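You operate a simulated robot arm through the tools that you are given. There is no shell and no other tool. Be economical: measure what you need, move in short steps, check, and stop when the job is done.

You are at the controls of a simulated two-armed robot. One attempt, no reset.

TASK
Pick up the small white cone from the top of the side table with one hand, pass it to the other hand and put it on the right sewing table.

It is judged by the outcome, as a careful person would: the job done as asked, and still so three seconds after it is handed in. It fails if anything else is knocked over, pushed out of place, dropped, spilled or broken.

THE ROBOT
Two 6-joint arms with two-finger parallel grippers on one trunk, on a base that drives. Base frame: it is fixed to the floor where the robot stands at the start and does not move with it; the origin is under the middle of the robot, x ahead of it, y to its left, z up. Readings come in m, rad, newtons and seconds.
The left shoulder is at the start at [0.28, 0.185, 1.03], the right one opposite. With the tool pointing down near the work surface each hand reaches from about 0.56 to 0.94 m from the robot's upright axis, wherever it stands, measured 20 degrees to its own side. Places, roughly: right sewing table [-3.2, 2.3, 0.9]; small white cone (6x6x13 cm) [0.5, 0, 0.9]. Payload 1.57 kg a hand.
Tool frame (each hand has its own): the origin (TCP) lies between the finger pads and is the grasp point; the fingertips stand 0.03 m ahead of it; z points along the fingers, y is the line along which they close. The gripper opens to 0.08 m. The fingers are 0.017 m wide and 0.012 m thick; the gripper's body (0.04 by 0.082 m) begins 0.08 m behind the TCP.
Orientation is that of the tool frame in the base frame, as a unit quaternion [w, x, y, z]. With the fingers straight down and closing along the base's y, the tool's x points along the base's -x, its y along +y and its z along -z.

THE INTERFACE
- The arms move only by the tool nudge_tool. It takes "left_deltas", "right_deltas" or both (then of equal length, played together; a hand with none holds still); each is a list of rows, each an object of numbers (a shift or turn left out is 0, a gripper value left out holds the last): "dx", "dy", "dz": the shift along the base's x, y, z in m; "ax", "ay", "az": the turn, a rotation vector about the base's x, y, z in rad; "hand": the finger opening in m, from 0 to 0.08. In form: [{"dx": .., "dy": .., "dz": .., "ax": .., "ay": .., "az": .., "hand": ..}, ...]. A call has 1 to 10 rows; each row shifts and turns the commanded pose from where the row before left it. Each row takes 0.2 s and may step no farther than 0.05 m and 0.15 rad from the row before; otherwise, or with a gripper value out of range, the whole call is refused. A pose out of reach is approached as far as the arm can. The call stops where the force on the tool passes 40 N (or 10 N more than at its start, if that is more) or the arm is blocked; 0.2 s more then pass. Each finger travels about 0.153 m/s and halts on what it meets, pressing with about 25 N; the grip force reading is that of the motor and also rises with nothing between the fingers. The clock runs only during rows and for 0.2 s after the last one: add rows that do not move to give the fingers time. It gives the time, the measured TCP pose, the force on the tool (base axes), the opening and the grip force at its end, in the units of the frame above (readings bear some noise), with the torque about the TCP (base axes, N m) and any sound that the robot's microphone picked up, and new pictures: "show" is both (left out), scene, wrist or none (wrist: the cameras of the hands that moved).
- Cameras (640 x 400 px; columns grow to the right, rows downward): "scene" is now at [0.2523, -0.0094, 1.4849]; the picture's right is [-0.07, -1.00, 0.00], its down [-0.67, 0.05, -0.74] and it looks along [0.73, -0.05, -0.68] (base axes); focal length 252 px, centre (320, 200). "left" rides on the left gripper at [0.072, 0.007, -0.122] in its tool frame; the picture's right is [-0.09, 1.00, 0.00], its down [-0.84, -0.08, -0.54] and it looks along [-0.54, -0.05, 0.84] (tool axes); focal length 238 px, centre (320, 200). "right" rides on the right gripper at [0.072, -0.007, -0.122] in its tool frame; the picture's right is [0.09, 1.00, 0.00], its down [-0.84, 0.08, -0.54] and it looks along [-0.54, 0.05, 0.84] (tool axes); focal length 238 px, centre (320, 200). There is no depth. A picture from a camera that has moved, and an enlarged one, comes with that camera's place and axes in the base frame and with its lens. The place of the scene camera against the robot may be out by one fixed shift of up to 0.018 m in any direction.
- lift_body(by): slides the trunk up (or, below 0, down) by that many m; the arms and the scene camera ride with it, the base frame stays. It gives what a move gives, with no picture.
- steer(legs): drives the robot by 1 to 6 legs, each [ahead, turn to the left] in m and rad, along the robot's own axes; the way and the turn of a leg run together, so that a leg with both is an arc; at most 1.5 m and 3.142 rad a leg. The arms and the cameras ride along, it lands a little off, and it stops where it bumps. It gives what a move gives, and a new picture of the scene camera.
- turn_head(pan, tilt): turns the head with the scene camera to pan (to the left, within 1.501 rad either way) and tilt (down, from -0.506 to 1.204), counted from straight ahead of the robot. It gives what a move gives, and a new picture of the scene camera.
- inspect(camera, box): a new picture of the part [left, top, right, bottom] of that camera's present view, enlarged. It takes no simulated time.
- finish_job(): hands the job in; it is judged then, once.

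Work in short steps. Places have to be worked out from the pictures, the camera data and where the tool is seen: move nearer, look again, correct. Check each grasp and each placing, and mend what went wrong. You have 120 turns and 260 pictures in all, those below and enlarged ones among them. Open the grippers and draw the arms clear of the work before you hand the job in, unless the task says otherwise; then end with one line.

The tools are called after "Call:" by a JSON object that holds its "name" and its "arguments". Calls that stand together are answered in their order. nudge_tool: Moves the arms, as the interface text tells. Its arguments: {"type":"object","properties":{"left_deltas":{"type":"array"},"right_deltas":{"type":"array"},"show":{"type":"string","enum":["both","scene","wrist","none"]}},"required":[]} The other tools are called the same way: lift_body (by) slides the trunk up or down; steer (legs) drives the base; turn_head (pan, tilt) turns the head that bears the scene camera; inspect (camera, box) takes an enlarged picture of a part of a camera's view; finish_job () hands the job in.

At the start:

```text
t: 0.0
left_tool_pos: [0.5409, 0.2796, 1.2216]
left_orientation: [0.0, 0.0, 1.0, 0.001]
left_contact_force: [0.6, -0.2, 1.1]
left_torque: [0.0, 0.0, -0.03]
left_grip_width: 0.0797
left_gripper_force: 0.1
right_tool_pos: [0.5354, -0.2921, 1.2163]
right_orientation: [0.0, 0.0, 1.0, 0.0]
right_contact_force: [0.3, -0.2, 0.4]
right_torque: [-0.04, -0.03, -0.02]
right_grip_width: 0.08
right_gripper_force: 0.2
trunk travel left (down, up): [-0.725, 0.265]
robot x, y, heading: [0.0012, 0.0033, -0.005]
head pan, tilt: [-0.068, 0.742]
```

scene: 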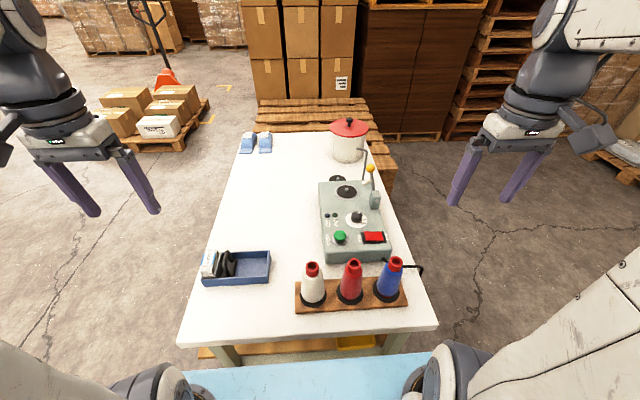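
right: 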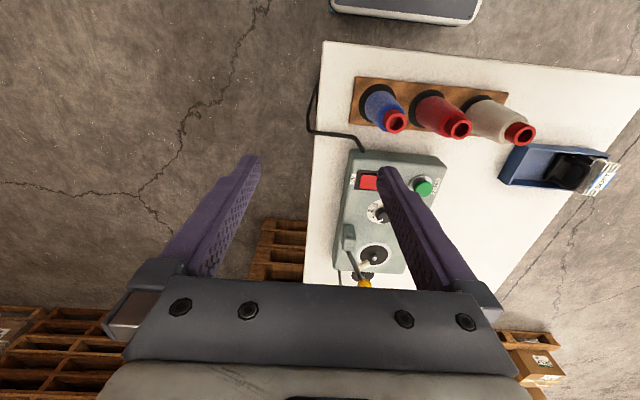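
left: 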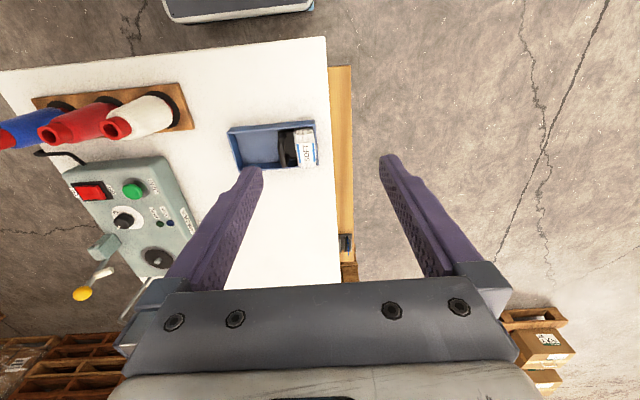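

The white cone stands leftmost on a wooden rack, near (0.57, -0.01). I take an enlarged look to refine that before moving.

Call:
{"name": "inspect", "arguments": {"camera": "scene", "box": [240, 220, 440, 345]}}

Call:
{"name": "inspect", "arguments": {"camera": "left", "box": [0, 60, 240, 210]}}

```text
3.20 times, centred on (340, 282) of scene
camera zoom: at [0.2523, -0.0094, 1.4849], right [-0.07, -1.0, 0.0], down [-0.67, 0.05, -0.74], along [0.73, -0.05, -0.68], focal length 807 px, centre (256, -64)
```

zoom: 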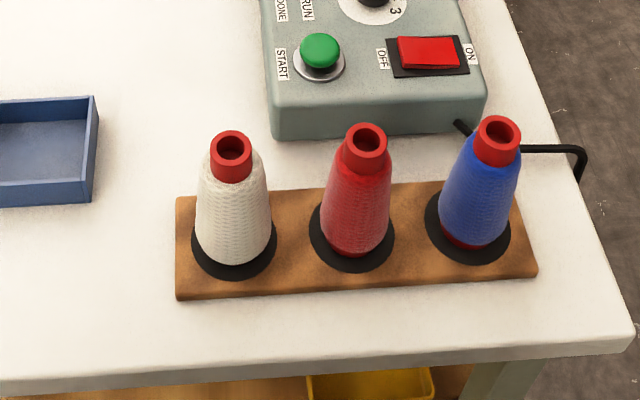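

```text
2.67 times, centred on (120, 135) of left
camera zoom: at [0.4701, 0.2856, 1.3452], right [0.09, 1.0, 0.0], down [0.84, -0.08, 0.54], along [0.54, -0.05, -0.84], focal length 636 px, centre (853, 373)
```

zoom: 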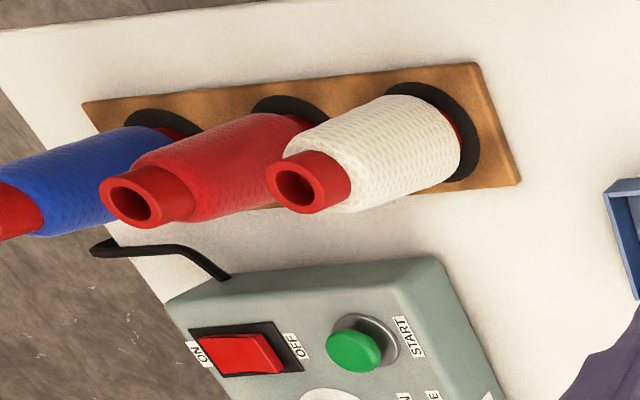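

Two views agree: the cone's axis is near (0.545, -0.012), with its base at z≈0.885 and its top at ≈1.015. That is close in for the arm, so I back the robot up slightly.

Call:
{"name": "steer", "arguments": {"legs": [[-0.15, 0]]}}

```text
t: 1.4
left_tool_pos: [0.3911, 0.2794, 1.2227]
left_orientation: [-0.001, 0.002, 1.0, 0.001]
left_contact_force: [0.6, 0.6, 0.3]
left_torque: [-0.01, 0.02, 0.01]
left_grip_width: 0.0801
left_gripper_force: 0.1
right_tool_pos: [0.383, -0.2925, 1.2154]
right_orientation: [0.001, 0.0, 1.0, 0.0]
right_contact_force: [0.6, 0.0, -0.6]
right_torque: [0.0, 0.02, -0.02]
right_grip_width: 0.0798
right_gripper_force: 0.0
trunk travel left (down, up): [-0.725, 0.265]
robot x, y, heading: [-0.1528, 0.0003, 0.002]
head pan, tilt: [-0.068, 0.742]
camera scene: at [0.1014, -0.0096, 1.4849], right [-0.07, -1.0, 0.0], down [-0.67, 0.05, -0.74], along [0.73, -0.05, -0.68], focal length 252 px, centre (320, 200)
```

scene: 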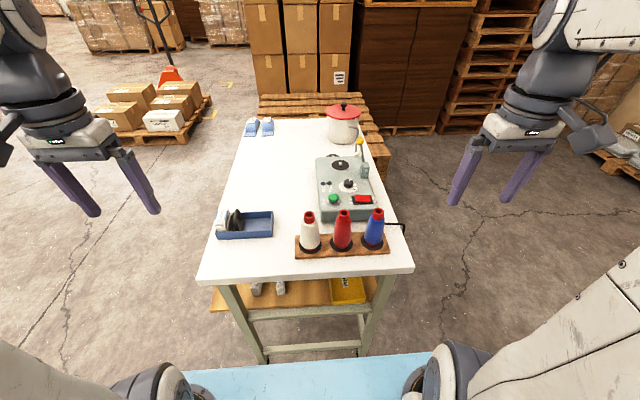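

Clear. I move the left hand, still open and high, to above the white cone.

Call:
{"name": "nudge_tool", "arguments": {"left_deltas": [{"dx": 0.0217, "dy": -0.0416, "dz": -0.009}, {"dx": 0.0217, "dy": -0.0416, "dz": -0.009}, {"dx": 0.0217, "dy": -0.0416, "dz": -0.009}, {"dx": 0.0217, "dy": -0.0416, "dz": -0.009}, {"dx": 0.0217, "dy": -0.0416, "dz": -0.009}, {"dx": 0.0217, "dy": -0.0416, "dz": -0.009}, {"dx": 0.0217, "dy": -0.0416, "dz": -0.009}, {}]}}

```text
t: 3.2
left_tool_pos: [0.5441, -0.012, 1.1595]
left_orientation: [-0.001, 0.001, 1.0, 0.0]
left_contact_force: [-0.1, 0.1, 0.5]
left_torque: [0.0, 0.01, 0.01]
left_grip_width: 0.08
left_gripper_force: 0.0
right_tool_pos: [0.3835, -0.2933, 1.2162]
right_orientation: [0.0, 0.001, 1.0, -0.001]
right_contact_force: [-0.8, 0.4, -0.5]
right_torque: [0.01, 0.01, 0.0]
right_grip_width: 0.08
right_gripper_force: 0.0
trunk travel left (down, up): [-0.725, 0.265]
robot x, y, heading: [-0.1515, 0.0017, 0.001]
head pan, tilt: [-0.068, 0.742]
camera scene: at [0.1012, -0.0099, 1.4849], right [-0.07, -1.0, 0.0], down [-0.67, 0.05, -0.74], along [0.73, -0.05, -0.68], focal length 252 px, centre (320, 200)
camera left: at [0.4722, -0.0059, 1.2826], right [0.09, 1.0, 0.0], down [0.84, -0.08, 0.54], along [0.54, -0.05, -0.84], focal length 238 px, centre (320, 200)
```

scene: 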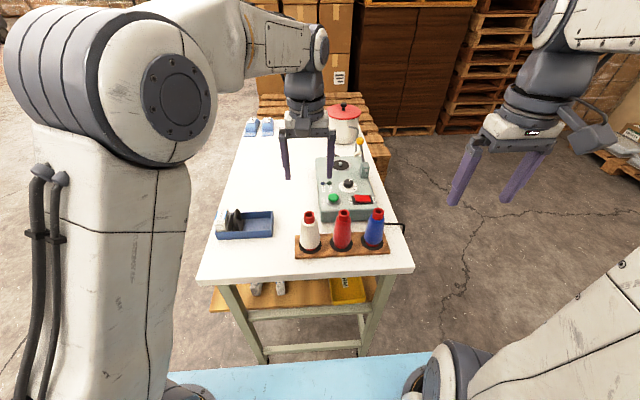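
left: 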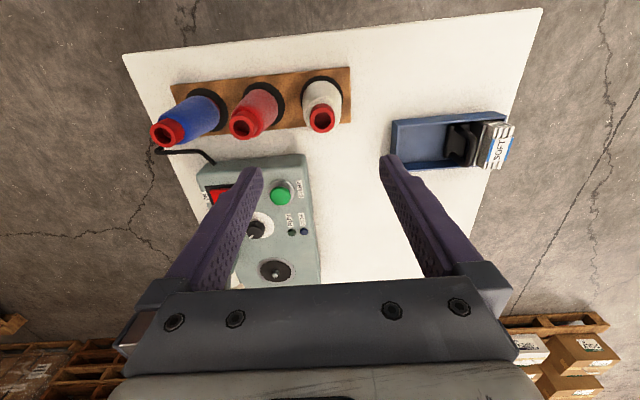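

The wrist view puts the cone's axis at x≈0.538, y≈-0.011. I correct and descend partway, then look again.

Call:
{"name": "nudge_tool", "arguments": {"left_deltas": [{"dx": -0.005, "dz": -0.04}, {"dz": -0.04}, {}], "show": "wrist"}}

```text
t: 4.0
left_tool_pos: [0.5376, -0.0109, 1.0786]
left_orientation: [0.0, 0.001, 1.0, 0.001]
left_contact_force: [0.5, -0.8, 0.3]
left_torque: [0.03, -0.03, -0.01]
left_grip_width: 0.0799
left_gripper_force: 0.1
right_tool_pos: [0.3826, -0.2927, 1.2163]
right_orientation: [0.0, 0.001, 1.0, 0.001]
right_contact_force: [0.9, 0.0, -0.3]
right_torque: [-0.01, 0.0, 0.02]
right_grip_width: 0.0798
right_gripper_force: 0.0
trunk travel left (down, up): [-0.725, 0.265]
robot x, y, heading: [-0.1509, 0.0034, -0.005]
head pan, tilt: [-0.068, 0.742]
camera left: at [0.4657, -0.0052, 1.2024], right [0.09, 1.0, 0.0], down [0.84, -0.08, 0.54], along [0.54, -0.05, -0.84], focal length 238 px, centre (320, 200)
```

left: 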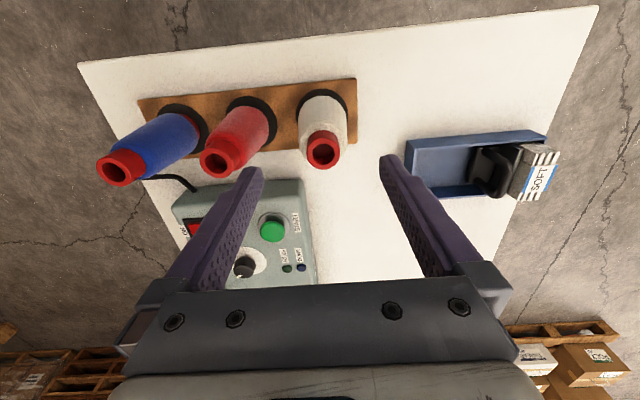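

Aligned: the cone's top computes to (0.539, -0.010). I go down to z≈0.985 with the fingers open.

Call:
{"name": "nudge_tool", "arguments": {"left_deltas": [{"dz": -0.03}, {"dz": -0.03}, {"dz": -0.033}, {}]}}

```text
t: 5.0
left_tool_pos: [0.5376, -0.0136, 0.9845]
left_orientation: [-0.001, 0.0, 1.0, 0.001]
left_contact_force: [-0.3, -0.2, 0.0]
left_torque: [0.01, -0.02, -0.01]
left_grip_width: 0.0798
left_gripper_force: 0.0
right_tool_pos: [0.3832, -0.2915, 1.2155]
right_orientation: [-0.001, 0.0, 1.0, 0.001]
right_contact_force: [0.7, 0.1, 1.1]
right_torque: [0.0, -0.02, 0.0]
right_grip_width: 0.08
right_gripper_force: 0.1
trunk travel left (down, up): [-0.725, 0.265]
robot x, y, heading: [-0.1512, -0.0008, -0.003]
head pan, tilt: [-0.068, 0.742]
camera scene: at [0.1011, -0.0097, 1.4849], right [-0.07, -1.0, 0.0], down [-0.67, 0.05, -0.74], along [0.73, -0.05, -0.68], focal length 252 px, centre (320, 200)
camera left: at [0.4661, -0.006, 1.1079], right [0.09, 1.0, 0.0], down [0.84, -0.08, 0.54], along [0.54, -0.05, -0.84], focal length 238 px, centre (320, 200)
```

scene: 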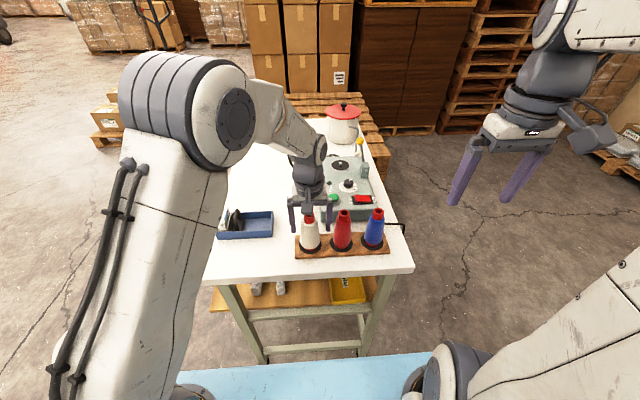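
left: 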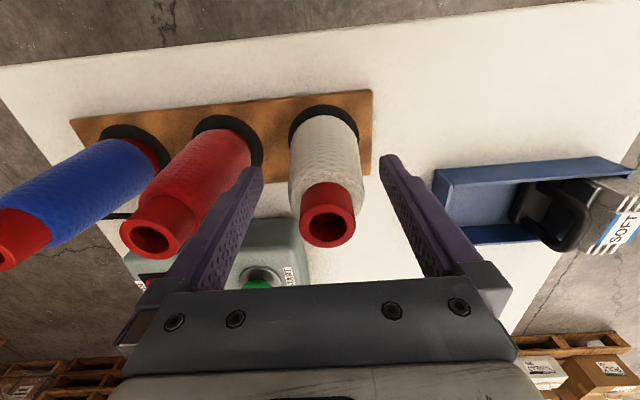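

The fingers straddle the cone top at (0.54, -0.01). I close the hand.

Call:
{"name": "nudge_tool", "arguments": {"left_deltas": [{"dx": 0.003, "dy": 0.002, "hand": 0.05}, {"hand": 0.02}, {"hand": 0.0}, {}], "show": "wrist"}}

```text
t: 6.0
left_tool_pos: [0.5411, -0.0106, 0.9863]
left_orientation: [-0.001, 0.001, 1.0, 0.001]
left_contact_force: [-0.8, 0.1, -0.7]
left_torque: [0.03, 0.05, -0.02]
left_grip_width: 0.0448
left_gripper_force: 24.7
right_tool_pos: [0.3839, -0.2928, 1.2158]
right_orientation: [0.0, 0.001, 1.0, 0.0]
right_contact_force: [0.6, -0.3, 0.4]
right_torque: [0.03, -0.03, 0.02]
right_grip_width: 0.0799
right_gripper_force: 0.1
trunk travel left (down, up): [-0.725, 0.265]
robot x, y, heading: [-0.1496, 0.0006, 0.0]
head pan, tilt: [-0.068, 0.742]
camera left: at [0.4691, -0.0041, 1.1091], right [0.09, 1.0, 0.0], down [0.84, -0.08, 0.54], along [0.54, -0.05, -0.84], focal length 238 px, centre (320, 200)
```

left: 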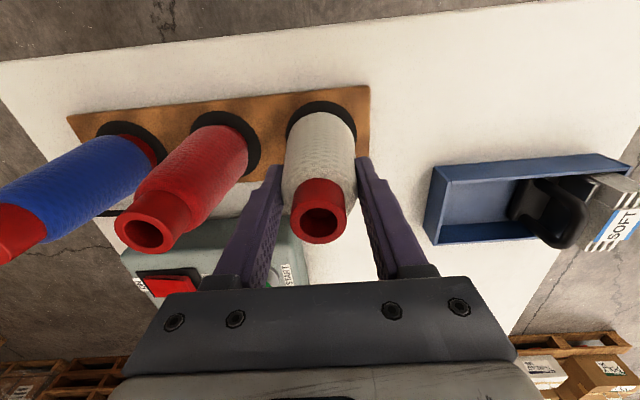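

Gripped at 4.5 cm with 25 N. I lift straight up off the peg.

Call:
{"name": "nudge_tool", "arguments": {"left_deltas": [{"dz": 0.015}, {"dz": 0.02}, {"dz": 0.03}, {"dz": 0.04}, {"dz": 0.04}, {"dz": 0.04}, {"dz": 0.015}, {}]}}

```text
t: 7.8
left_tool_pos: [0.5407, -0.0098, 1.1849]
left_orientation: [-0.001, 0.001, 1.0, 0.0]
left_contact_force: [-0.5, 0.7, -0.5]
left_torque: [-0.03, -0.04, -0.01]
left_grip_width: 0.0448
left_gripper_force: 24.8
right_tool_pos: [0.3826, -0.292, 1.2165]
right_orientation: [0.0, 0.001, 1.0, 0.0]
right_contact_force: [-0.1, -1.1, 0.4]
right_torque: [0.02, 0.02, 0.03]
right_grip_width: 0.0799
right_gripper_force: 0.1
trunk travel left (down, up): [-0.725, 0.265]
robot x, y, heading: [-0.1523, 0.0004, -0.002]
head pan, tilt: [-0.068, 0.742]
camera scene: at [0.1009, -0.0097, 1.4849], right [-0.07, -1.0, 0.0], down [-0.67, 0.05, -0.74], along [0.73, -0.05, -0.68], focal length 252 px, centre (320, 200)
camera left: at [0.4687, -0.0037, 1.3084], right [0.09, 1.0, 0.0], down [0.84, -0.08, 0.54], along [0.54, -0.05, -0.84], focal length 238 px, centre (320, 200)
```

scene: 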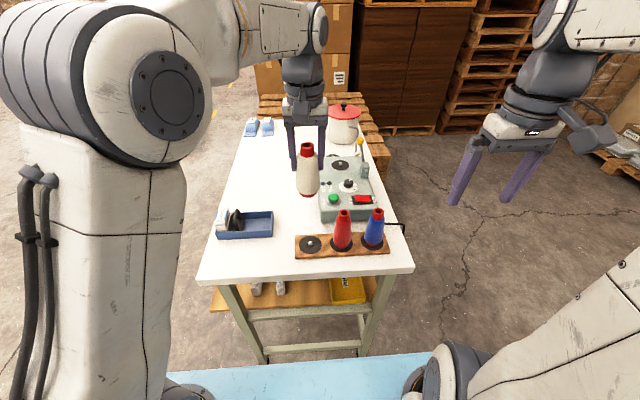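
left: 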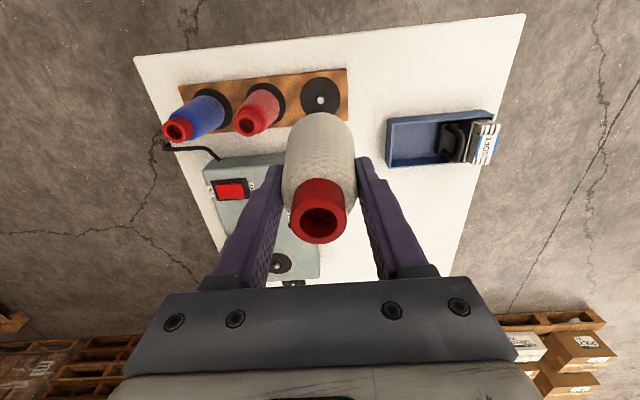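

The cone is off its peg and held. I look to both sides to plan the drive.

Call:
{"name": "turn_head", "arguments": {"pan": 1.5, "tilt": 0.4}}

Call:
{"name": "turn_head", "arguments": {"pan": -1.5, "tilt": 0.4}}

```text
t: 9.4
left_tool_pos: [0.5398, -0.0097, 1.1857]
left_orientation: [-0.001, 0.001, 1.0, 0.001]
left_contact_force: [0.1, -0.1, -0.8]
left_torque: [-0.01, -0.01, -0.03]
left_grip_width: 0.0443
left_gripper_force: 24.7
right_tool_pos: [0.3828, -0.2921, 1.216]
right_orientation: [0.0, 0.001, 1.0, 0.0]
right_contact_force: [1.1, 0.6, 0.5]
right_torque: [0.05, -0.01, 0.03]
right_grip_width: 0.08
right_gripper_force: 0.1
trunk travel left (down, up): [-0.725, 0.265]
robot x, y, heading: [-0.1511, 0.0013, -0.001]
head pan, tilt: [1.499, 0.4]
camera scene: at [0.0248, 0.0885, 1.5154], right [1.0, -0.07, 0.0], down [-0.03, -0.39, -0.92], along [0.07, 0.92, -0.39], focal length 252 px, centre (320, 200)
```

scene: 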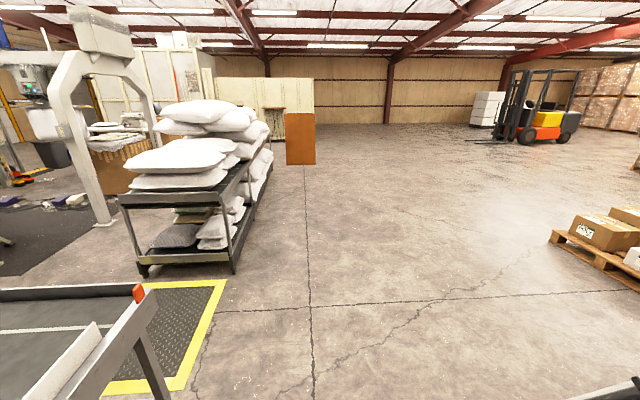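

```text
t: 12.0
left_tool_pos: [0.5398, -0.011, 1.1853]
left_orientation: [-0.001, 0.001, 1.0, 0.001]
left_contact_force: [0.7, -1.0, -1.8]
left_torque: [-0.02, -0.03, -0.02]
left_grip_width: 0.0445
left_gripper_force: 25.0
right_tool_pos: [0.3843, -0.2929, 1.2155]
right_orientation: [0.0, 0.001, 1.0, 0.0]
right_contact_force: [0.2, -0.6, 0.2]
right_torque: [-0.02, 0.04, -0.02]
right_grip_width: 0.0797
right_gripper_force: 0.1
trunk travel left (down, up): [-0.725, 0.265]
robot x, y, heading: [-0.153, -0.0008, -0.002]
head pan, tilt: [-1.499, 0.4]
camera scene: at [0.0245, -0.0963, 1.5154], right [-1.0, -0.07, 0.0], down [-0.03, 0.39, -0.92], along [0.07, -0.92, -0.39], focal length 252 px, centre (320, 200)
```

scene: 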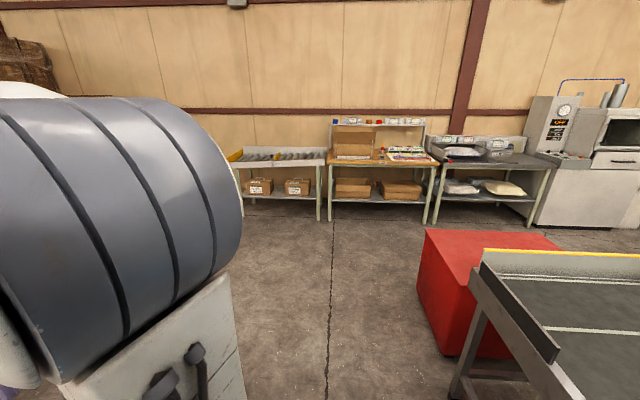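

A conveyor stands close behind (edge near x≈-0.54), so I'll do the hand-over here, raised above the table, before turning. I lift the trunk and face the head forward.

Call:
{"name": "lift_body", "arguments": {"by": 0.2}}

Call:
{"name": "turn_head", "arguments": {"pan": -0.1, "tilt": 0.6}}

```text
t: 14.2
left_tool_pos: [0.5403, -0.0114, 1.3846]
left_orientation: [-0.001, 0.001, 1.0, 0.001]
left_contact_force: [0.0, -0.3, -1.5]
left_torque: [0.01, 0.0, 0.01]
left_grip_width: 0.0442
left_gripper_force: 24.5
right_tool_pos: [0.3827, -0.2939, 1.4156]
right_orientation: [-0.001, 0.001, 1.0, 0.001]
right_contact_force: [0.0, -0.4, 0.5]
right_torque: [0.0, 0.0, -0.04]
right_grip_width: 0.0798
right_gripper_force: 0.1
trunk travel left (down, up): [-0.925, 0.065]
robot x, y, heading: [-0.1486, 0.0001, -0.004]
head pan, tilt: [-1.499, 0.4]
```

```text
t: 15.7
left_tool_pos: [0.5407, -0.011, 1.3851]
left_orientation: [-0.001, 0.001, 1.0, 0.001]
left_contact_force: [0.0, -0.6, -1.8]
left_torque: [-0.02, -0.02, 0.01]
left_grip_width: 0.0446
left_gripper_force: 25.1
right_tool_pos: [0.3827, -0.2925, 1.4171]
right_orientation: [0.0, 0.002, 1.0, 0.0]
right_contact_force: [-0.5, 0.5, -0.2]
right_torque: [0.0, -0.01, 0.01]
right_grip_width: 0.0799
right_gripper_force: 0.0
trunk travel left (down, up): [-0.925, 0.065]
robot x, y, heading: [-0.1549, -0.0016, -0.003]
head pan, tilt: [-0.099, 0.6]
camera scene: at [0.1059, -0.0128, 1.6972], right [-0.1, -0.99, 0.0], down [-0.56, 0.06, -0.83], along [0.82, -0.08, -0.56], focal length 252 px, centre (320, 200)
```

scene: 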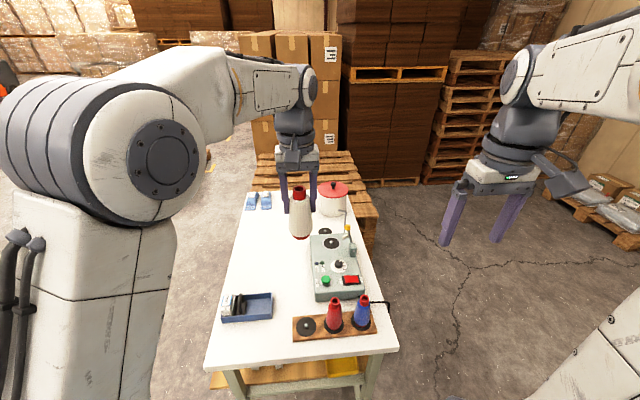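

Both arms have room. I yaw both hands by 45°, then pitch the right hand 50° so it points forward-left and down toward the cone's lower part.

Call:
{"name": "nudge_tool", "arguments": {"left_deltas": [{"az": 0.131}, {"az": 0.131}, {"az": 0.131}, {"az": 0.131}, {"az": 0.131}, {"az": 0.131}, {}], "right_deltas": [{"az": 0.131}, {"az": 0.131}, {"az": 0.131}, {"az": 0.131}, {"az": 0.131}, {"az": 0.131}, {}], "show": "none"}}

Call:
{"name": "nudge_tool", "arguments": {"right_deltas": [{"dx": 0.008, "dy": 0.025, "ax": 0.1029, "ay": -0.1029}, {"dx": 0.008, "dy": 0.025, "ax": 0.1029, "ay": -0.1029}, {"dx": 0.008, "dy": 0.025, "ax": 0.1029, "ay": -0.1029}, {"dx": 0.008, "dy": 0.025, "ax": 0.1029, "ay": -0.1029}, {"dx": 0.008, "dy": 0.025, "ax": 0.1029, "ay": -0.1029}, {"dx": 0.008, "dy": 0.025, "ax": 0.1029, "ay": -0.1029}, {}]}}

```text
t: 17.3
left_tool_pos: [0.5404, -0.0106, 1.384]
left_orientation: [-0.001, -0.384, 0.924, 0.001]
left_contact_force: [1.1, -0.2, -1.7]
left_torque: [0.01, -0.01, -0.03]
left_grip_width: 0.0447
left_gripper_force: 24.8
right_tool_pos: [0.383, -0.2925, 1.4155]
right_orientation: [0.0, -0.384, 0.924, 0.0]
right_contact_force: [-0.5, 0.2, 0.5]
right_torque: [0.01, -0.01, 0.0]
right_grip_width: 0.0799
right_gripper_force: 0.0
trunk travel left (down, up): [-0.925, 0.065]
robot x, y, heading: [-0.1507, 0.0005, -0.005]
head pan, tilt: [-0.099, 0.6]
```

```text
t: 18.9
left_tool_pos: [0.5401, -0.0095, 1.3842]
left_orientation: [-0.001, -0.383, 0.924, 0.001]
left_contact_force: [-0.3, -0.8, -1.4]
left_torque: [0.02, -0.02, 0.0]
left_grip_width: 0.0445
left_gripper_force: 25.0
right_tool_pos: [0.4434, -0.1479, 1.4113]
right_orientation: [0.39, -0.348, 0.837, 0.163]
right_contact_force: [0.1, -0.1, -0.1]
right_torque: [0.02, 0.0, 0.02]
right_grip_width: 0.0796
right_gripper_force: 0.1
right hand out of reach, approached as far as the arm can: row 5, 6
trunk travel left (down, up): [-0.925, 0.065]
robot x, y, heading: [-0.1512, 0.0011, -0.006]
head pan, tilt: [-0.099, 0.6]
camera scene: at [0.106, -0.0127, 1.6971], right [-0.1, -0.99, 0.0], down [-0.56, 0.06, -0.82], along [0.82, -0.08, -0.57], focal length 252 px, centre (320, 200)
camera right: at [0.3496, -0.2516, 1.4342], right [-0.75, 0.66, -0.07], down [0.03, 0.14, 0.99], along [0.67, 0.74, -0.12], focal length 238 px, centre (320, 200)
```

scene: 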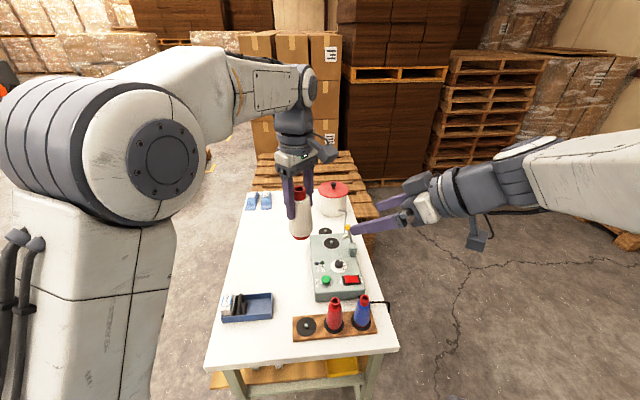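
right: 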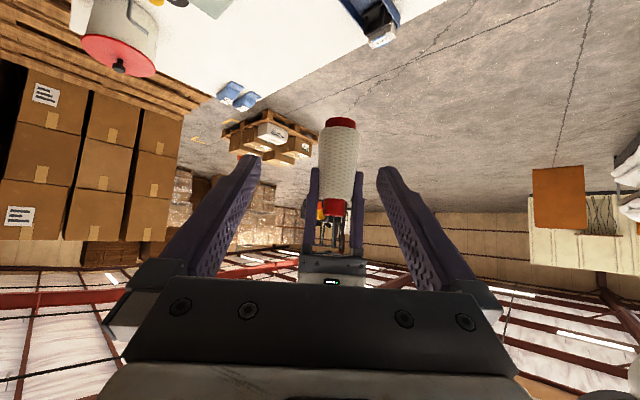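

The right camera sees the cone's base at z≈1.29 on the axis (0.54, -0.011), as predicted. I step the right hand to the pre-grasp point and check reach.

Call:
{"name": "nudge_tool", "arguments": {"right_deltas": [{"dx": 0.014, "dy": 0.033, "dz": -0.005}, {"dx": 0.014, "dy": 0.033}, {}]}}

```text
t: 19.7
left_tool_pos: [0.5412, -0.0097, 1.3843]
left_orientation: [-0.001, -0.382, 0.924, 0.001]
left_contact_force: [0.1, -0.2, -1.6]
left_torque: [-0.01, 0.05, -0.02]
left_grip_width: 0.0445
left_gripper_force: 25.1
right_tool_pos: [0.4714, -0.081, 1.4077]
right_orientation: [0.392, -0.346, 0.837, 0.162]
right_contact_force: [-0.7, 0.8, 0.3]
right_torque: [0.01, 0.0, 0.0]
right_grip_width: 0.0801
right_gripper_force: 0.1
trunk travel left (down, up): [-0.925, 0.065]
robot x, y, heading: [-0.15, 0.0001, 0.0]
head pan, tilt: [-0.099, 0.6]
camera scene: at [0.106, -0.0127, 1.6971], right [-0.1, -0.99, 0.0], down [-0.56, 0.06, -0.82], along [0.82, -0.08, -0.57], focal length 252 px, centre (320, 200)
camera right: at [0.3781, -0.1846, 1.43], right [-0.75, 0.66, -0.07], down [0.03, 0.14, 0.99], along [0.67, 0.74, -0.13], focal length 238 px, centre (320, 200)
```

scene: 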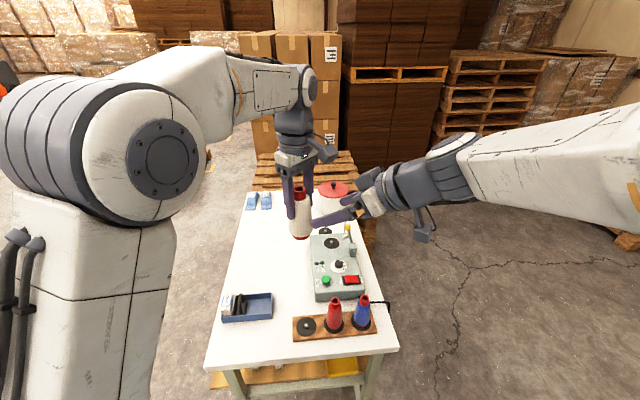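
right: 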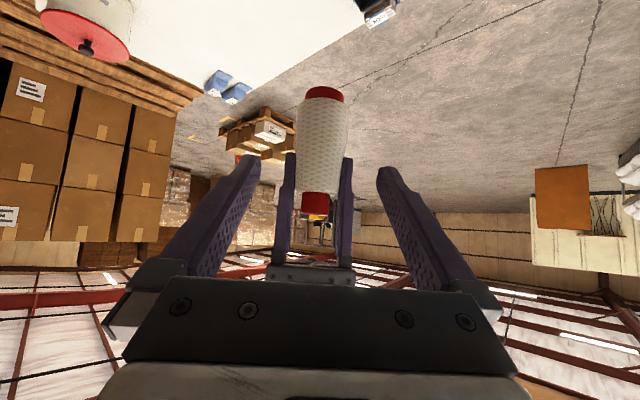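

Reach is fine and everything lines up. I advance along the tool axis two-thirds of the way.

Call:
{"name": "nudge_tool", "arguments": {"right_deltas": [{"dx": 0.0115, "dy": 0.0117, "dz": -0.0143}, {"dx": 0.0115, "dy": 0.0117, "dz": -0.0143}, {"dx": 0.0115, "dy": 0.0117, "dz": -0.0143}, {"dx": 0.0115, "dy": 0.0117, "dz": -0.0143}, {}]}}

```text
t: 20.9
left_tool_pos: [0.5406, -0.0106, 1.3836]
left_orientation: [-0.001, -0.383, 0.924, 0.0]
left_contact_force: [0.0, 0.2, -1.3]
left_torque: [0.03, 0.01, 0.02]
left_grip_width: 0.0443
left_gripper_force: 24.6
right_tool_pos: [0.5175, -0.0344, 1.3495]
right_orientation: [0.391, -0.346, 0.837, 0.162]
right_contact_force: [-0.1, 0.3, 0.5]
right_torque: [-0.02, 0.0, 0.0]
right_grip_width: 0.0798
right_gripper_force: 0.0
trunk travel left (down, up): [-0.925, 0.065]
robot x, y, heading: [-0.1522, -0.0004, -0.004]
head pan, tilt: [-0.099, 0.6]
camera scene: at [0.1061, -0.0127, 1.6971], right [-0.1, -0.99, 0.0], down [-0.56, 0.06, -0.82], along [0.82, -0.08, -0.57], focal length 252 px, centre (320, 200)
camera right: at [0.4237, -0.1378, 1.373], right [-0.75, 0.66, -0.07], down [0.03, 0.14, 0.99], along [0.67, 0.74, -0.13], focal length 238 px, centre (320, 200)
```

scene: 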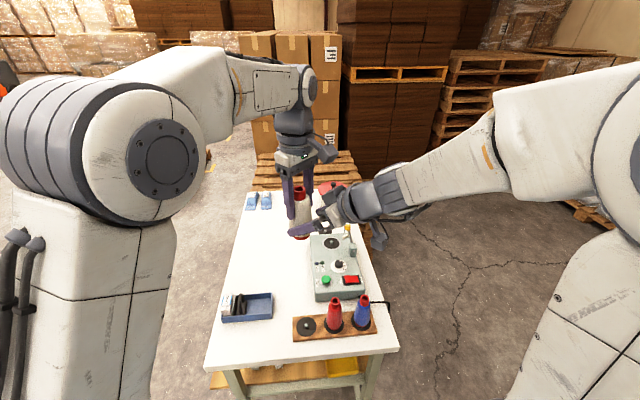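
right: 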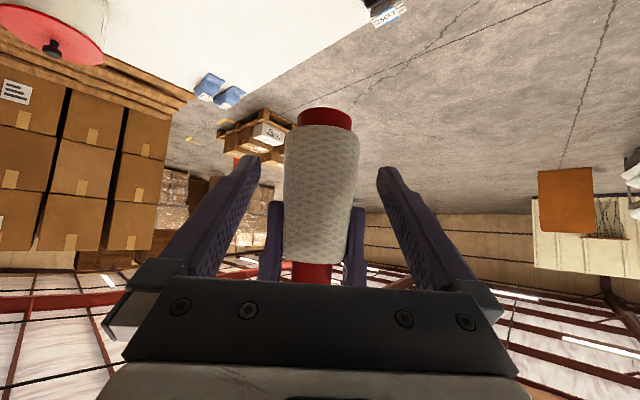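

Still aligned (base z≈1.283). I finish the approach and close the right hand.

Call:
{"name": "nudge_tool", "arguments": {"right_deltas": [{"dx": 0.0115, "dy": 0.012, "dz": -0.0145}, {"dx": 0.0115, "dy": 0.012, "dz": -0.0145}, {}], "show": "wrist"}}

Call:
{"name": "nudge_tool", "arguments": {"right_deltas": [{"hand": 0.065}, {"hand": 0.05}, {"hand": 0.03}, {"hand": 0.0}, {}]}}

```text
t: 21.7
left_tool_pos: [0.54, -0.0106, 1.3859]
left_orientation: [-0.001, -0.383, 0.924, 0.0]
left_contact_force: [0.2, -0.1, -1.2]
left_torque: [0.02, -0.01, -0.01]
left_grip_width: 0.0444
left_gripper_force: 24.8
right_tool_pos: [0.5401, -0.0101, 1.3205]
right_orientation: [0.391, -0.346, 0.838, 0.162]
right_contact_force: [0.1, 0.2, 0.8]
right_torque: [0.01, -0.01, 0.0]
right_grip_width: 0.08
right_gripper_force: 0.0
trunk travel left (down, up): [-0.925, 0.065]
robot x, y, heading: [-0.1525, -0.0025, 0.002]
head pan, tilt: [-0.099, 0.6]
camera right: at [0.4469, -0.1133, 1.3437], right [-0.75, 0.66, -0.07], down [0.03, 0.14, 0.99], along [0.67, 0.74, -0.13], focal length 238 px, centre (320, 200)
```

right: 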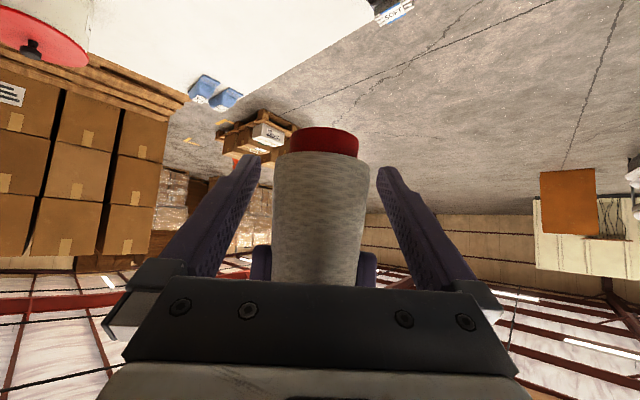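

```text
t: 22.9
left_tool_pos: [0.5389, -0.0112, 1.3843]
left_orientation: [-0.001, -0.383, 0.924, 0.0]
left_contact_force: [0.8, -2.7, -0.1]
left_torque: [-0.11, -0.02, 0.07]
left_grip_width: 0.0443
left_gripper_force: 24.6
right_tool_pos: [0.5396, -0.011, 1.3208]
right_orientation: [0.391, -0.347, 0.837, 0.163]
right_contact_force: [-0.7, 1.8, -0.1]
right_torque: [-0.03, -0.06, -0.05]
right_grip_width: 0.0521
right_gripper_force: 25.0
trunk travel left (down, up): [-0.925, 0.065]
robot x, y, heading: [-0.1515, -0.0002, -0.007]
head pan, tilt: [-0.099, 0.6]
camera scene: at [0.1059, -0.0127, 1.6972], right [-0.1, -0.99, 0.0], down [-0.56, 0.06, -0.82], along [0.82, -0.08, -0.57], focal length 252 px, centre (320, 200)
camera right: at [0.4467, -0.1134, 1.3439], right [-0.75, 0.66, -0.07], down [0.03, 0.14, 0.99], along [0.67, 0.74, -0.13], focal length 238 px, centre (320, 200)
```

scene: 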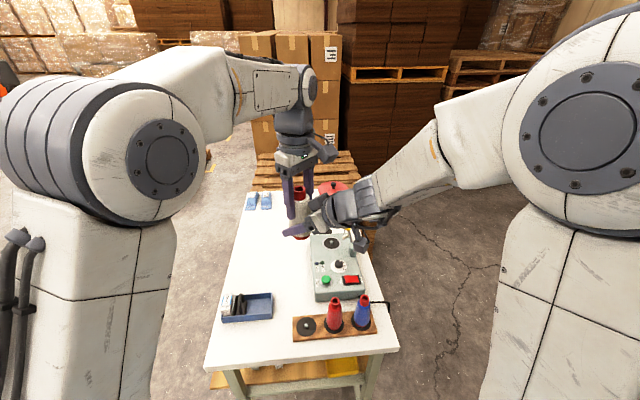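
right: 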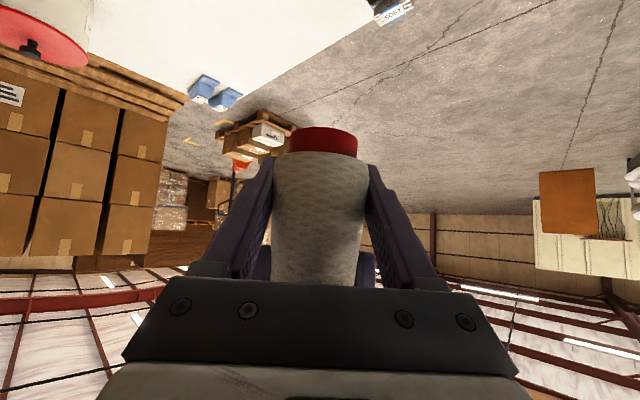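

The right hand holds at 5.2 cm with 25 N. I now open the left hand and draw it straight up.

Call:
{"name": "nudge_tool", "arguments": {"left_deltas": [{"hand": 0.055}, {"hand": 0.07}, {"hand": 0.08}, {}], "show": "wrist"}}

Call:
{"name": "nudge_tool", "arguments": {"left_deltas": [{"dz": 0.03}, {"dz": 0.03}, {"dz": 0.03}, {"dz": 0.03}, {}]}}

```text
t: 23.9
left_tool_pos: [0.5399, -0.0093, 1.3843]
left_orientation: [-0.001, -0.382, 0.924, 0.0]
left_contact_force: [-0.3, 1.3, 0.1]
left_torque: [0.02, 0.03, -0.01]
left_grip_width: 0.0799
left_gripper_force: 0.0
right_tool_pos: [0.5403, -0.0092, 1.3217]
right_orientation: [0.391, -0.346, 0.837, 0.162]
right_contact_force: [-0.7, 0.1, -0.2]
right_torque: [-0.03, 0.0, 0.03]
right_grip_width: 0.052
right_gripper_force: 25.0
trunk travel left (down, up): [-0.925, 0.065]
robot x, y, heading: [-0.1511, 0.0017, 0.004]
head pan, tilt: [-0.099, 0.6]
camera left: at [0.4851, -0.056, 1.5076], right [-0.64, 0.77, 0.0], down [0.65, 0.54, 0.54], along [0.41, 0.35, -0.84], focal length 238 px, centre (320, 200)
```

left: 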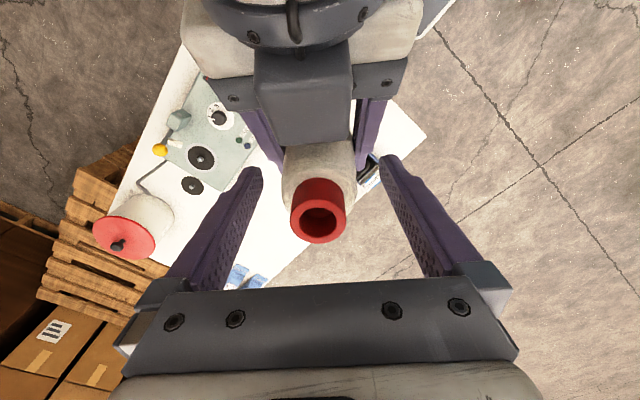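

```text
t: 25.1
left_tool_pos: [0.5394, -0.0101, 1.5062]
left_orientation: [-0.001, -0.383, 0.924, 0.002]
left_contact_force: [-0.9, 0.4, -0.2]
left_torque: [0.01, -0.03, 0.02]
left_grip_width: 0.0801
left_gripper_force: 0.0
right_tool_pos: [0.5394, -0.0114, 1.3212]
right_orientation: [0.391, -0.346, 0.837, 0.162]
right_contact_force: [-0.6, 0.2, 0.2]
right_torque: [0.03, 0.01, 0.01]
right_grip_width: 0.0521
right_gripper_force: 25.1
trunk travel left (down, up): [-0.925, 0.065]
robot x, y, heading: [-0.1504, -0.0018, 0.001]
head pan, tilt: [-0.099, 0.6]
camera scene: at [0.1059, -0.0128, 1.6972], right [-0.1, -0.99, 0.0], down [-0.56, 0.06, -0.82], along [0.82, -0.08, -0.57], focal length 252 px, centre (320, 200)
camera left: at [0.484, -0.0562, 1.6297], right [-0.64, 0.77, 0.0], down [0.65, 0.54, 0.54], along [0.41, 0.35, -0.84], focal length 238 px, centre (320, 200)
```

scene: 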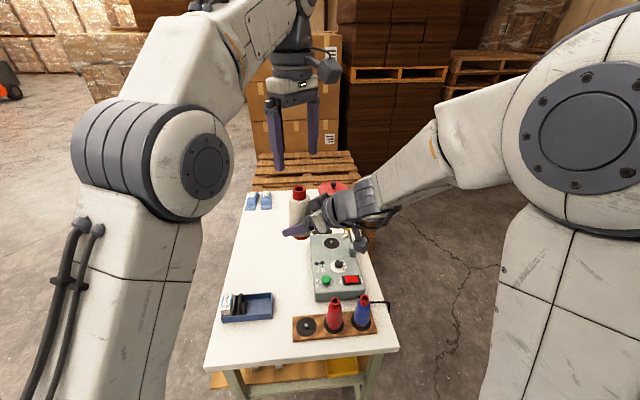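
left: 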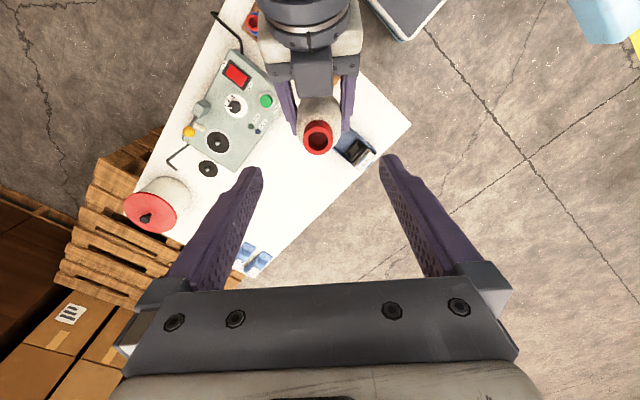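

Handed over: the right hand alone holds the cone. I bring the left hand back to its side and restore its yaw.

Call:
{"name": "nudge_tool", "arguments": {"left_deltas": [{"dy": 0.045, "dx": -0.018, "az": -0.131}, {"dy": 0.045, "dx": -0.018, "az": -0.131}, {"dy": 0.045, "dx": -0.018, "az": -0.131}, {"dy": 0.045, "dx": -0.018, "az": -0.131}, {"dy": 0.045, "dx": -0.018, "az": -0.131}, {"dy": 0.045, "dx": -0.018, "az": -0.131}, {"dx": -0.04, "dz": -0.02}, {}], "show": "none"}}

Call:
{"name": "turn_head", "arguments": {"pan": 1.5, "tilt": 0.9}}

```text
t: 26.9
left_tool_pos: [0.3923, 0.2583, 1.4857]
left_orientation: [-0.001, 0.001, 1.0, 0.001]
left_contact_force: [0.3, -0.5, 0.2]
left_torque: [-0.03, -0.06, 0.01]
left_grip_width: 0.0798
left_gripper_force: 0.1
right_tool_pos: [0.5402, -0.0091, 1.3225]
right_orientation: [0.392, -0.346, 0.837, 0.162]
right_contact_force: [-0.9, -0.3, 0.7]
right_torque: [-0.02, -0.01, 0.01]
right_grip_width: 0.0522
right_gripper_force: 24.8
trunk travel left (down, up): [-0.925, 0.065]
robot x, y, heading: [-0.148, 0.0004, -0.001]
head pan, tilt: [-0.099, 0.6]
```

```text
t: 28.6
left_tool_pos: [0.3937, 0.2575, 1.4856]
left_orientation: [-0.001, 0.001, 1.0, 0.001]
left_contact_force: [-0.1, 0.4, 0.6]
left_torque: [-0.02, 0.0, 0.01]
left_grip_width: 0.0799
left_gripper_force: 0.0
right_tool_pos: [0.5409, -0.0089, 1.3206]
right_orientation: [0.391, -0.347, 0.837, 0.162]
right_contact_force: [0.1, 0.5, 0.7]
right_torque: [0.01, -0.04, 0.03]
right_grip_width: 0.0522
right_gripper_force: 25.3
trunk travel left (down, up): [-0.925, 0.065]
robot x, y, heading: [-0.1513, -0.0012, -0.002]
head pan, tilt: [1.499, 0.901]
camera scene: at [0.0235, 0.0715, 1.6724], right [1.0, -0.07, 0.0], down [-0.06, -0.78, -0.62], along [0.05, 0.62, -0.78], focal length 252 px, centre (320, 200)
```

scene: 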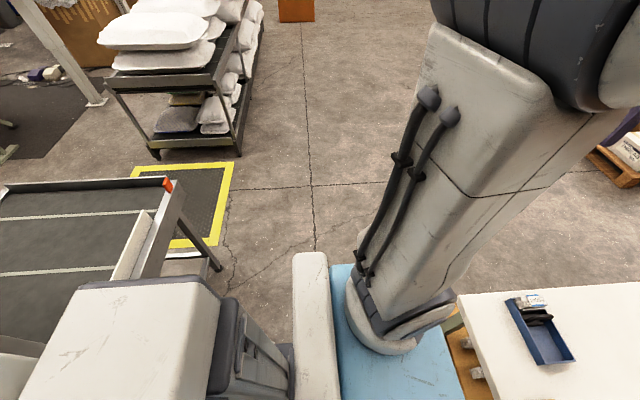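

Before turning I need the base's footprint against the table and the conveyor, so I look steeply down forward and to the side.

Call:
{"name": "turn_head", "arguments": {"pan": 0.0, "tilt": 1.2}}

Call:
{"name": "turn_head", "arguments": {"pan": 1.5, "tilt": 1.2}}

Call:
{"name": "turn_head", "arguments": {"pan": -1.5, "tilt": 1.0}}

```text
t: 30.2
left_tool_pos: [0.3935, 0.2582, 1.4853]
left_orientation: [-0.001, 0.0, 1.0, 0.001]
left_contact_force: [-0.9, -0.2, 0.2]
left_torque: [-0.04, 0.03, -0.01]
left_grip_width: 0.0801
left_gripper_force: 0.0
right_tool_pos: [0.5399, -0.0095, 1.3209]
right_orientation: [0.391, -0.347, 0.837, 0.162]
right_contact_force: [-1.1, -0.7, 0.8]
right_torque: [-0.01, -0.02, -0.01]
right_grip_width: 0.0521
right_gripper_force: 24.5
trunk travel left (down, up): [-0.925, 0.065]
robot x, y, heading: [-0.1475, 0.0013, -0.005]
head pan, tilt: [0.0, 1.201]
camera scene: at [0.0739, -0.0038, 1.6526], right [0.0, -1.0, 0.0], down [-0.93, 0.0, -0.36], along [0.36, 0.0, -0.93], focal length 252 px, centre (320, 200)
```

scene: 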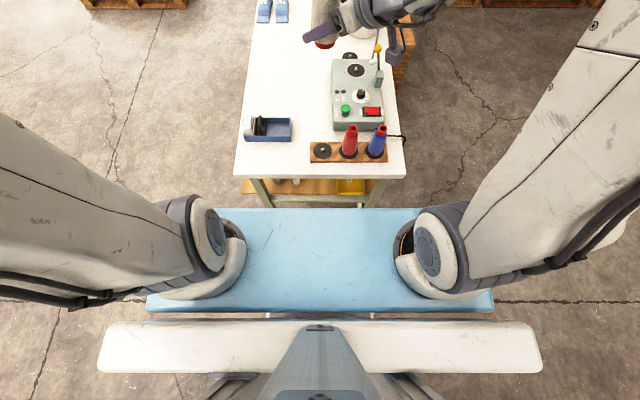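

```text
t: 31.8
left_tool_pos: [0.3941, 0.2579, 1.4848]
left_orientation: [-0.001, 0.001, 1.0, 0.001]
left_contact_force: [0.6, 0.6, -0.2]
left_torque: [0.0, 0.03, 0.0]
left_grip_width: 0.0799
left_gripper_force: 0.0
right_tool_pos: [0.5407, -0.0087, 1.3214]
right_orientation: [0.392, -0.346, 0.837, 0.162]
right_contact_force: [-0.6, -0.2, 0.2]
right_torque: [0.0, 0.03, 0.02]
right_grip_width: 0.052
right_gripper_force: 25.0
trunk travel left (down, up): [-0.925, 0.065]
robot x, y, heading: [-0.1496, -0.0012, -0.003]
head pan, tilt: [1.499, 1.201]
camera scene: at [0.0221, 0.052, 1.6526], right [1.0, -0.07, 0.0], down [-0.07, -0.93, -0.36], along [0.03, 0.36, -0.93], focal length 252 px, centre (320, 200)
```

scene: 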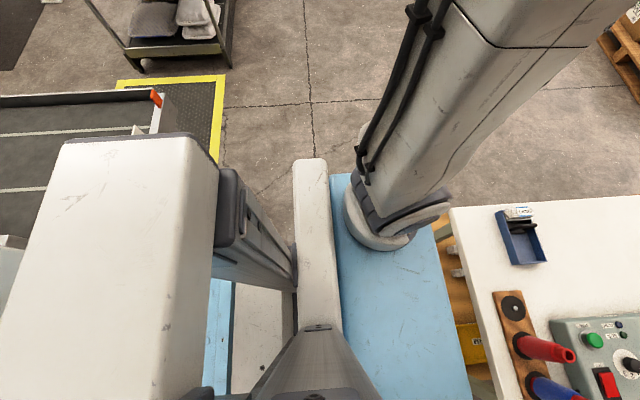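

```text
t: 34.4
left_tool_pos: [0.3946, 0.2578, 1.4842]
left_orientation: [-0.001, 0.001, 1.0, 0.001]
left_contact_force: [0.1, 0.3, 0.6]
left_torque: [0.01, -0.01, -0.02]
left_grip_width: 0.0796
left_gripper_force: 0.1
right_tool_pos: [0.5408, -0.0099, 1.3208]
right_orientation: [0.391, -0.347, 0.837, 0.162]
right_contact_force: [-0.6, 0.3, 0.9]
right_torque: [-0.02, 0.0, -0.04]
right_grip_width: 0.0521
right_gripper_force: 25.8
trunk travel left (down, up): [-0.925, 0.065]
robot x, y, heading: [-0.1522, 0.0009, -0.001]
head pan, tilt: [-1.499, 1.0]
camera scene: at [0.0229, -0.0733, 1.6651], right [-1.0, -0.07, 0.0], down [-0.06, 0.84, -0.54], along [0.04, -0.54, -0.84], focal length 252 px, centre (320, 200)
```

scene: 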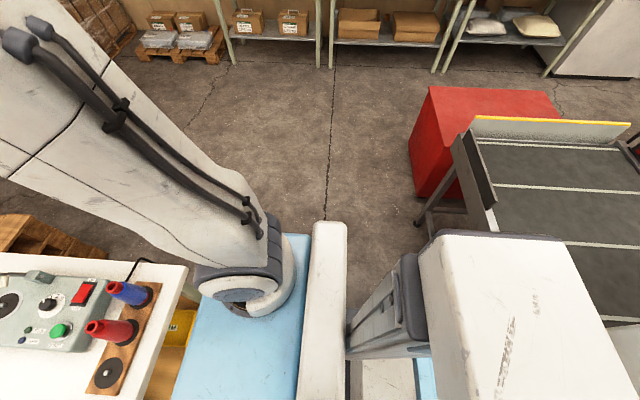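

Conveyor edge is x≈-0.57 and the table edge x≈0.46, so the mid-lane is x≈-0.05. I move there (already known free), begin turning left and watch to the left.

Call:
{"name": "steer", "arguments": {"legs": [[0.1, 0]]}}

Call:
{"name": "turn_head", "arguments": {"pan": 0.9, "tilt": 0.6}}

Call:
{"name": "steer", "arguments": {"legs": [[0, 0.4]]}}

```text
t: 35.5
left_tool_pos: [0.4944, 0.2584, 1.4845]
left_orientation: [-0.001, 0.001, 1.0, 0.001]
left_contact_force: [0.8, 0.7, -0.6]
left_torque: [-0.01, -0.02, 0.01]
left_grip_width: 0.0801
left_gripper_force: 0.1
right_tool_pos: [0.6407, -0.0106, 1.3205]
right_orientation: [0.391, -0.346, 0.837, 0.161]
right_contact_force: [-0.1, -0.6, -1.1]
right_torque: [-0.01, -0.02, 0.03]
right_grip_width: 0.0518
right_gripper_force: 24.9
trunk travel left (down, up): [-0.925, 0.065]
robot x, y, heading: [-0.05, -0.0023, -0.003]
head pan, tilt: [-1.499, 1.0]
camera scene: at [0.1231, -0.0735, 1.6651], right [-1.0, -0.07, 0.0], down [-0.06, 0.84, -0.54], along [0.04, -0.54, -0.84], focal length 252 px, centre (320, 200)
```

scene: 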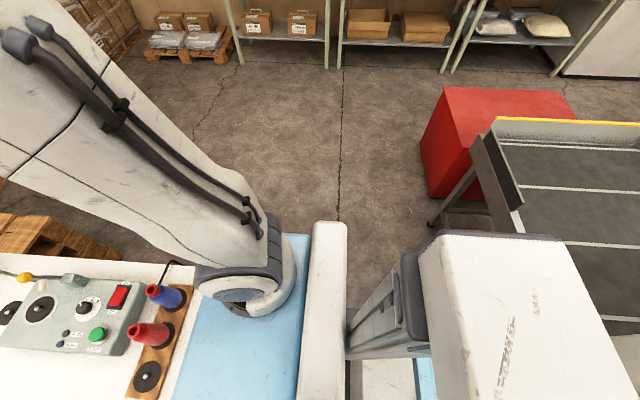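

```text
t: 37.7
left_tool_pos: [0.494, 0.2576, 1.4847]
left_orientation: [-0.001, 0.0, 1.0, 0.001]
left_contact_force: [0.4, 1.0, 0.7]
left_torque: [0.01, -0.02, -0.01]
left_grip_width: 0.0801
left_gripper_force: 0.1
right_tool_pos: [0.6406, -0.0102, 1.3214]
right_orientation: [0.39, -0.347, 0.837, 0.163]
right_contact_force: [0.6, 0.0, -2.1]
right_torque: [0.04, -0.02, 0.0]
right_grip_width: 0.0523
right_gripper_force: 24.6
trunk travel left (down, up): [-0.925, 0.065]
robot x, y, heading: [-0.0524, 0.0011, -0.003]
head pan, tilt: [0.901, 0.6]
camera scene: at [0.1733, 0.0651, 1.6971], right [0.78, -0.62, 0.0], down [-0.35, -0.44, -0.82], along [0.51, 0.65, -0.57], focal length 252 px, centre (320, 200)
```

scene: 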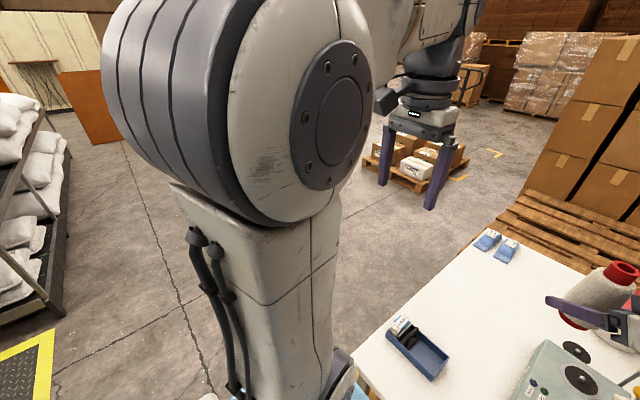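

```text
t: 39.3
left_tool_pos: [0.3493, 0.451, 1.4851]
left_orientation: [-0.001, -0.198, 0.98, 0.001]
left_contact_force: [0.0, 0.0, 0.1]
left_torque: [-0.02, 0.02, -0.02]
left_grip_width: 0.0802
left_gripper_force: 0.0
right_tool_pos: [0.5883, 0.2606, 1.3218]
right_orientation: [0.351, -0.506, 0.752, 0.236]
right_contact_force: [-0.1, -0.4, -2.1]
right_torque: [-0.01, 0.04, 0.01]
right_grip_width: 0.0522
right_gripper_force: 25.0
trunk travel left (down, up): [-0.925, 0.065]
robot x, y, heading: [-0.0535, 0.0026, 0.404]
head pan, tilt: [0.901, 0.6]
camera scene: at [0.1289, 0.1442, 1.6972], right [0.96, -0.27, 0.0], down [-0.15, -0.54, -0.82], along [0.22, 0.8, -0.57], focal length 252 px, centre (320, 200)
```

scene: 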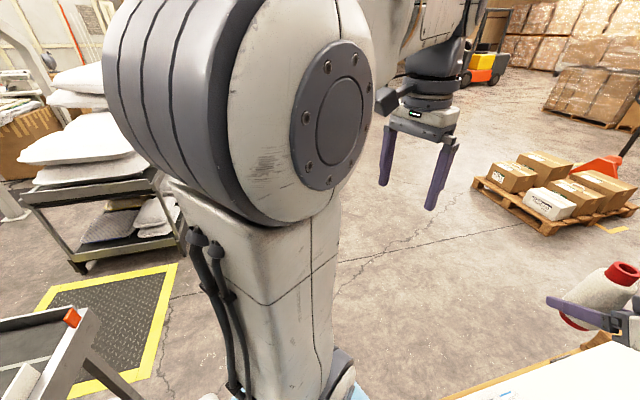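

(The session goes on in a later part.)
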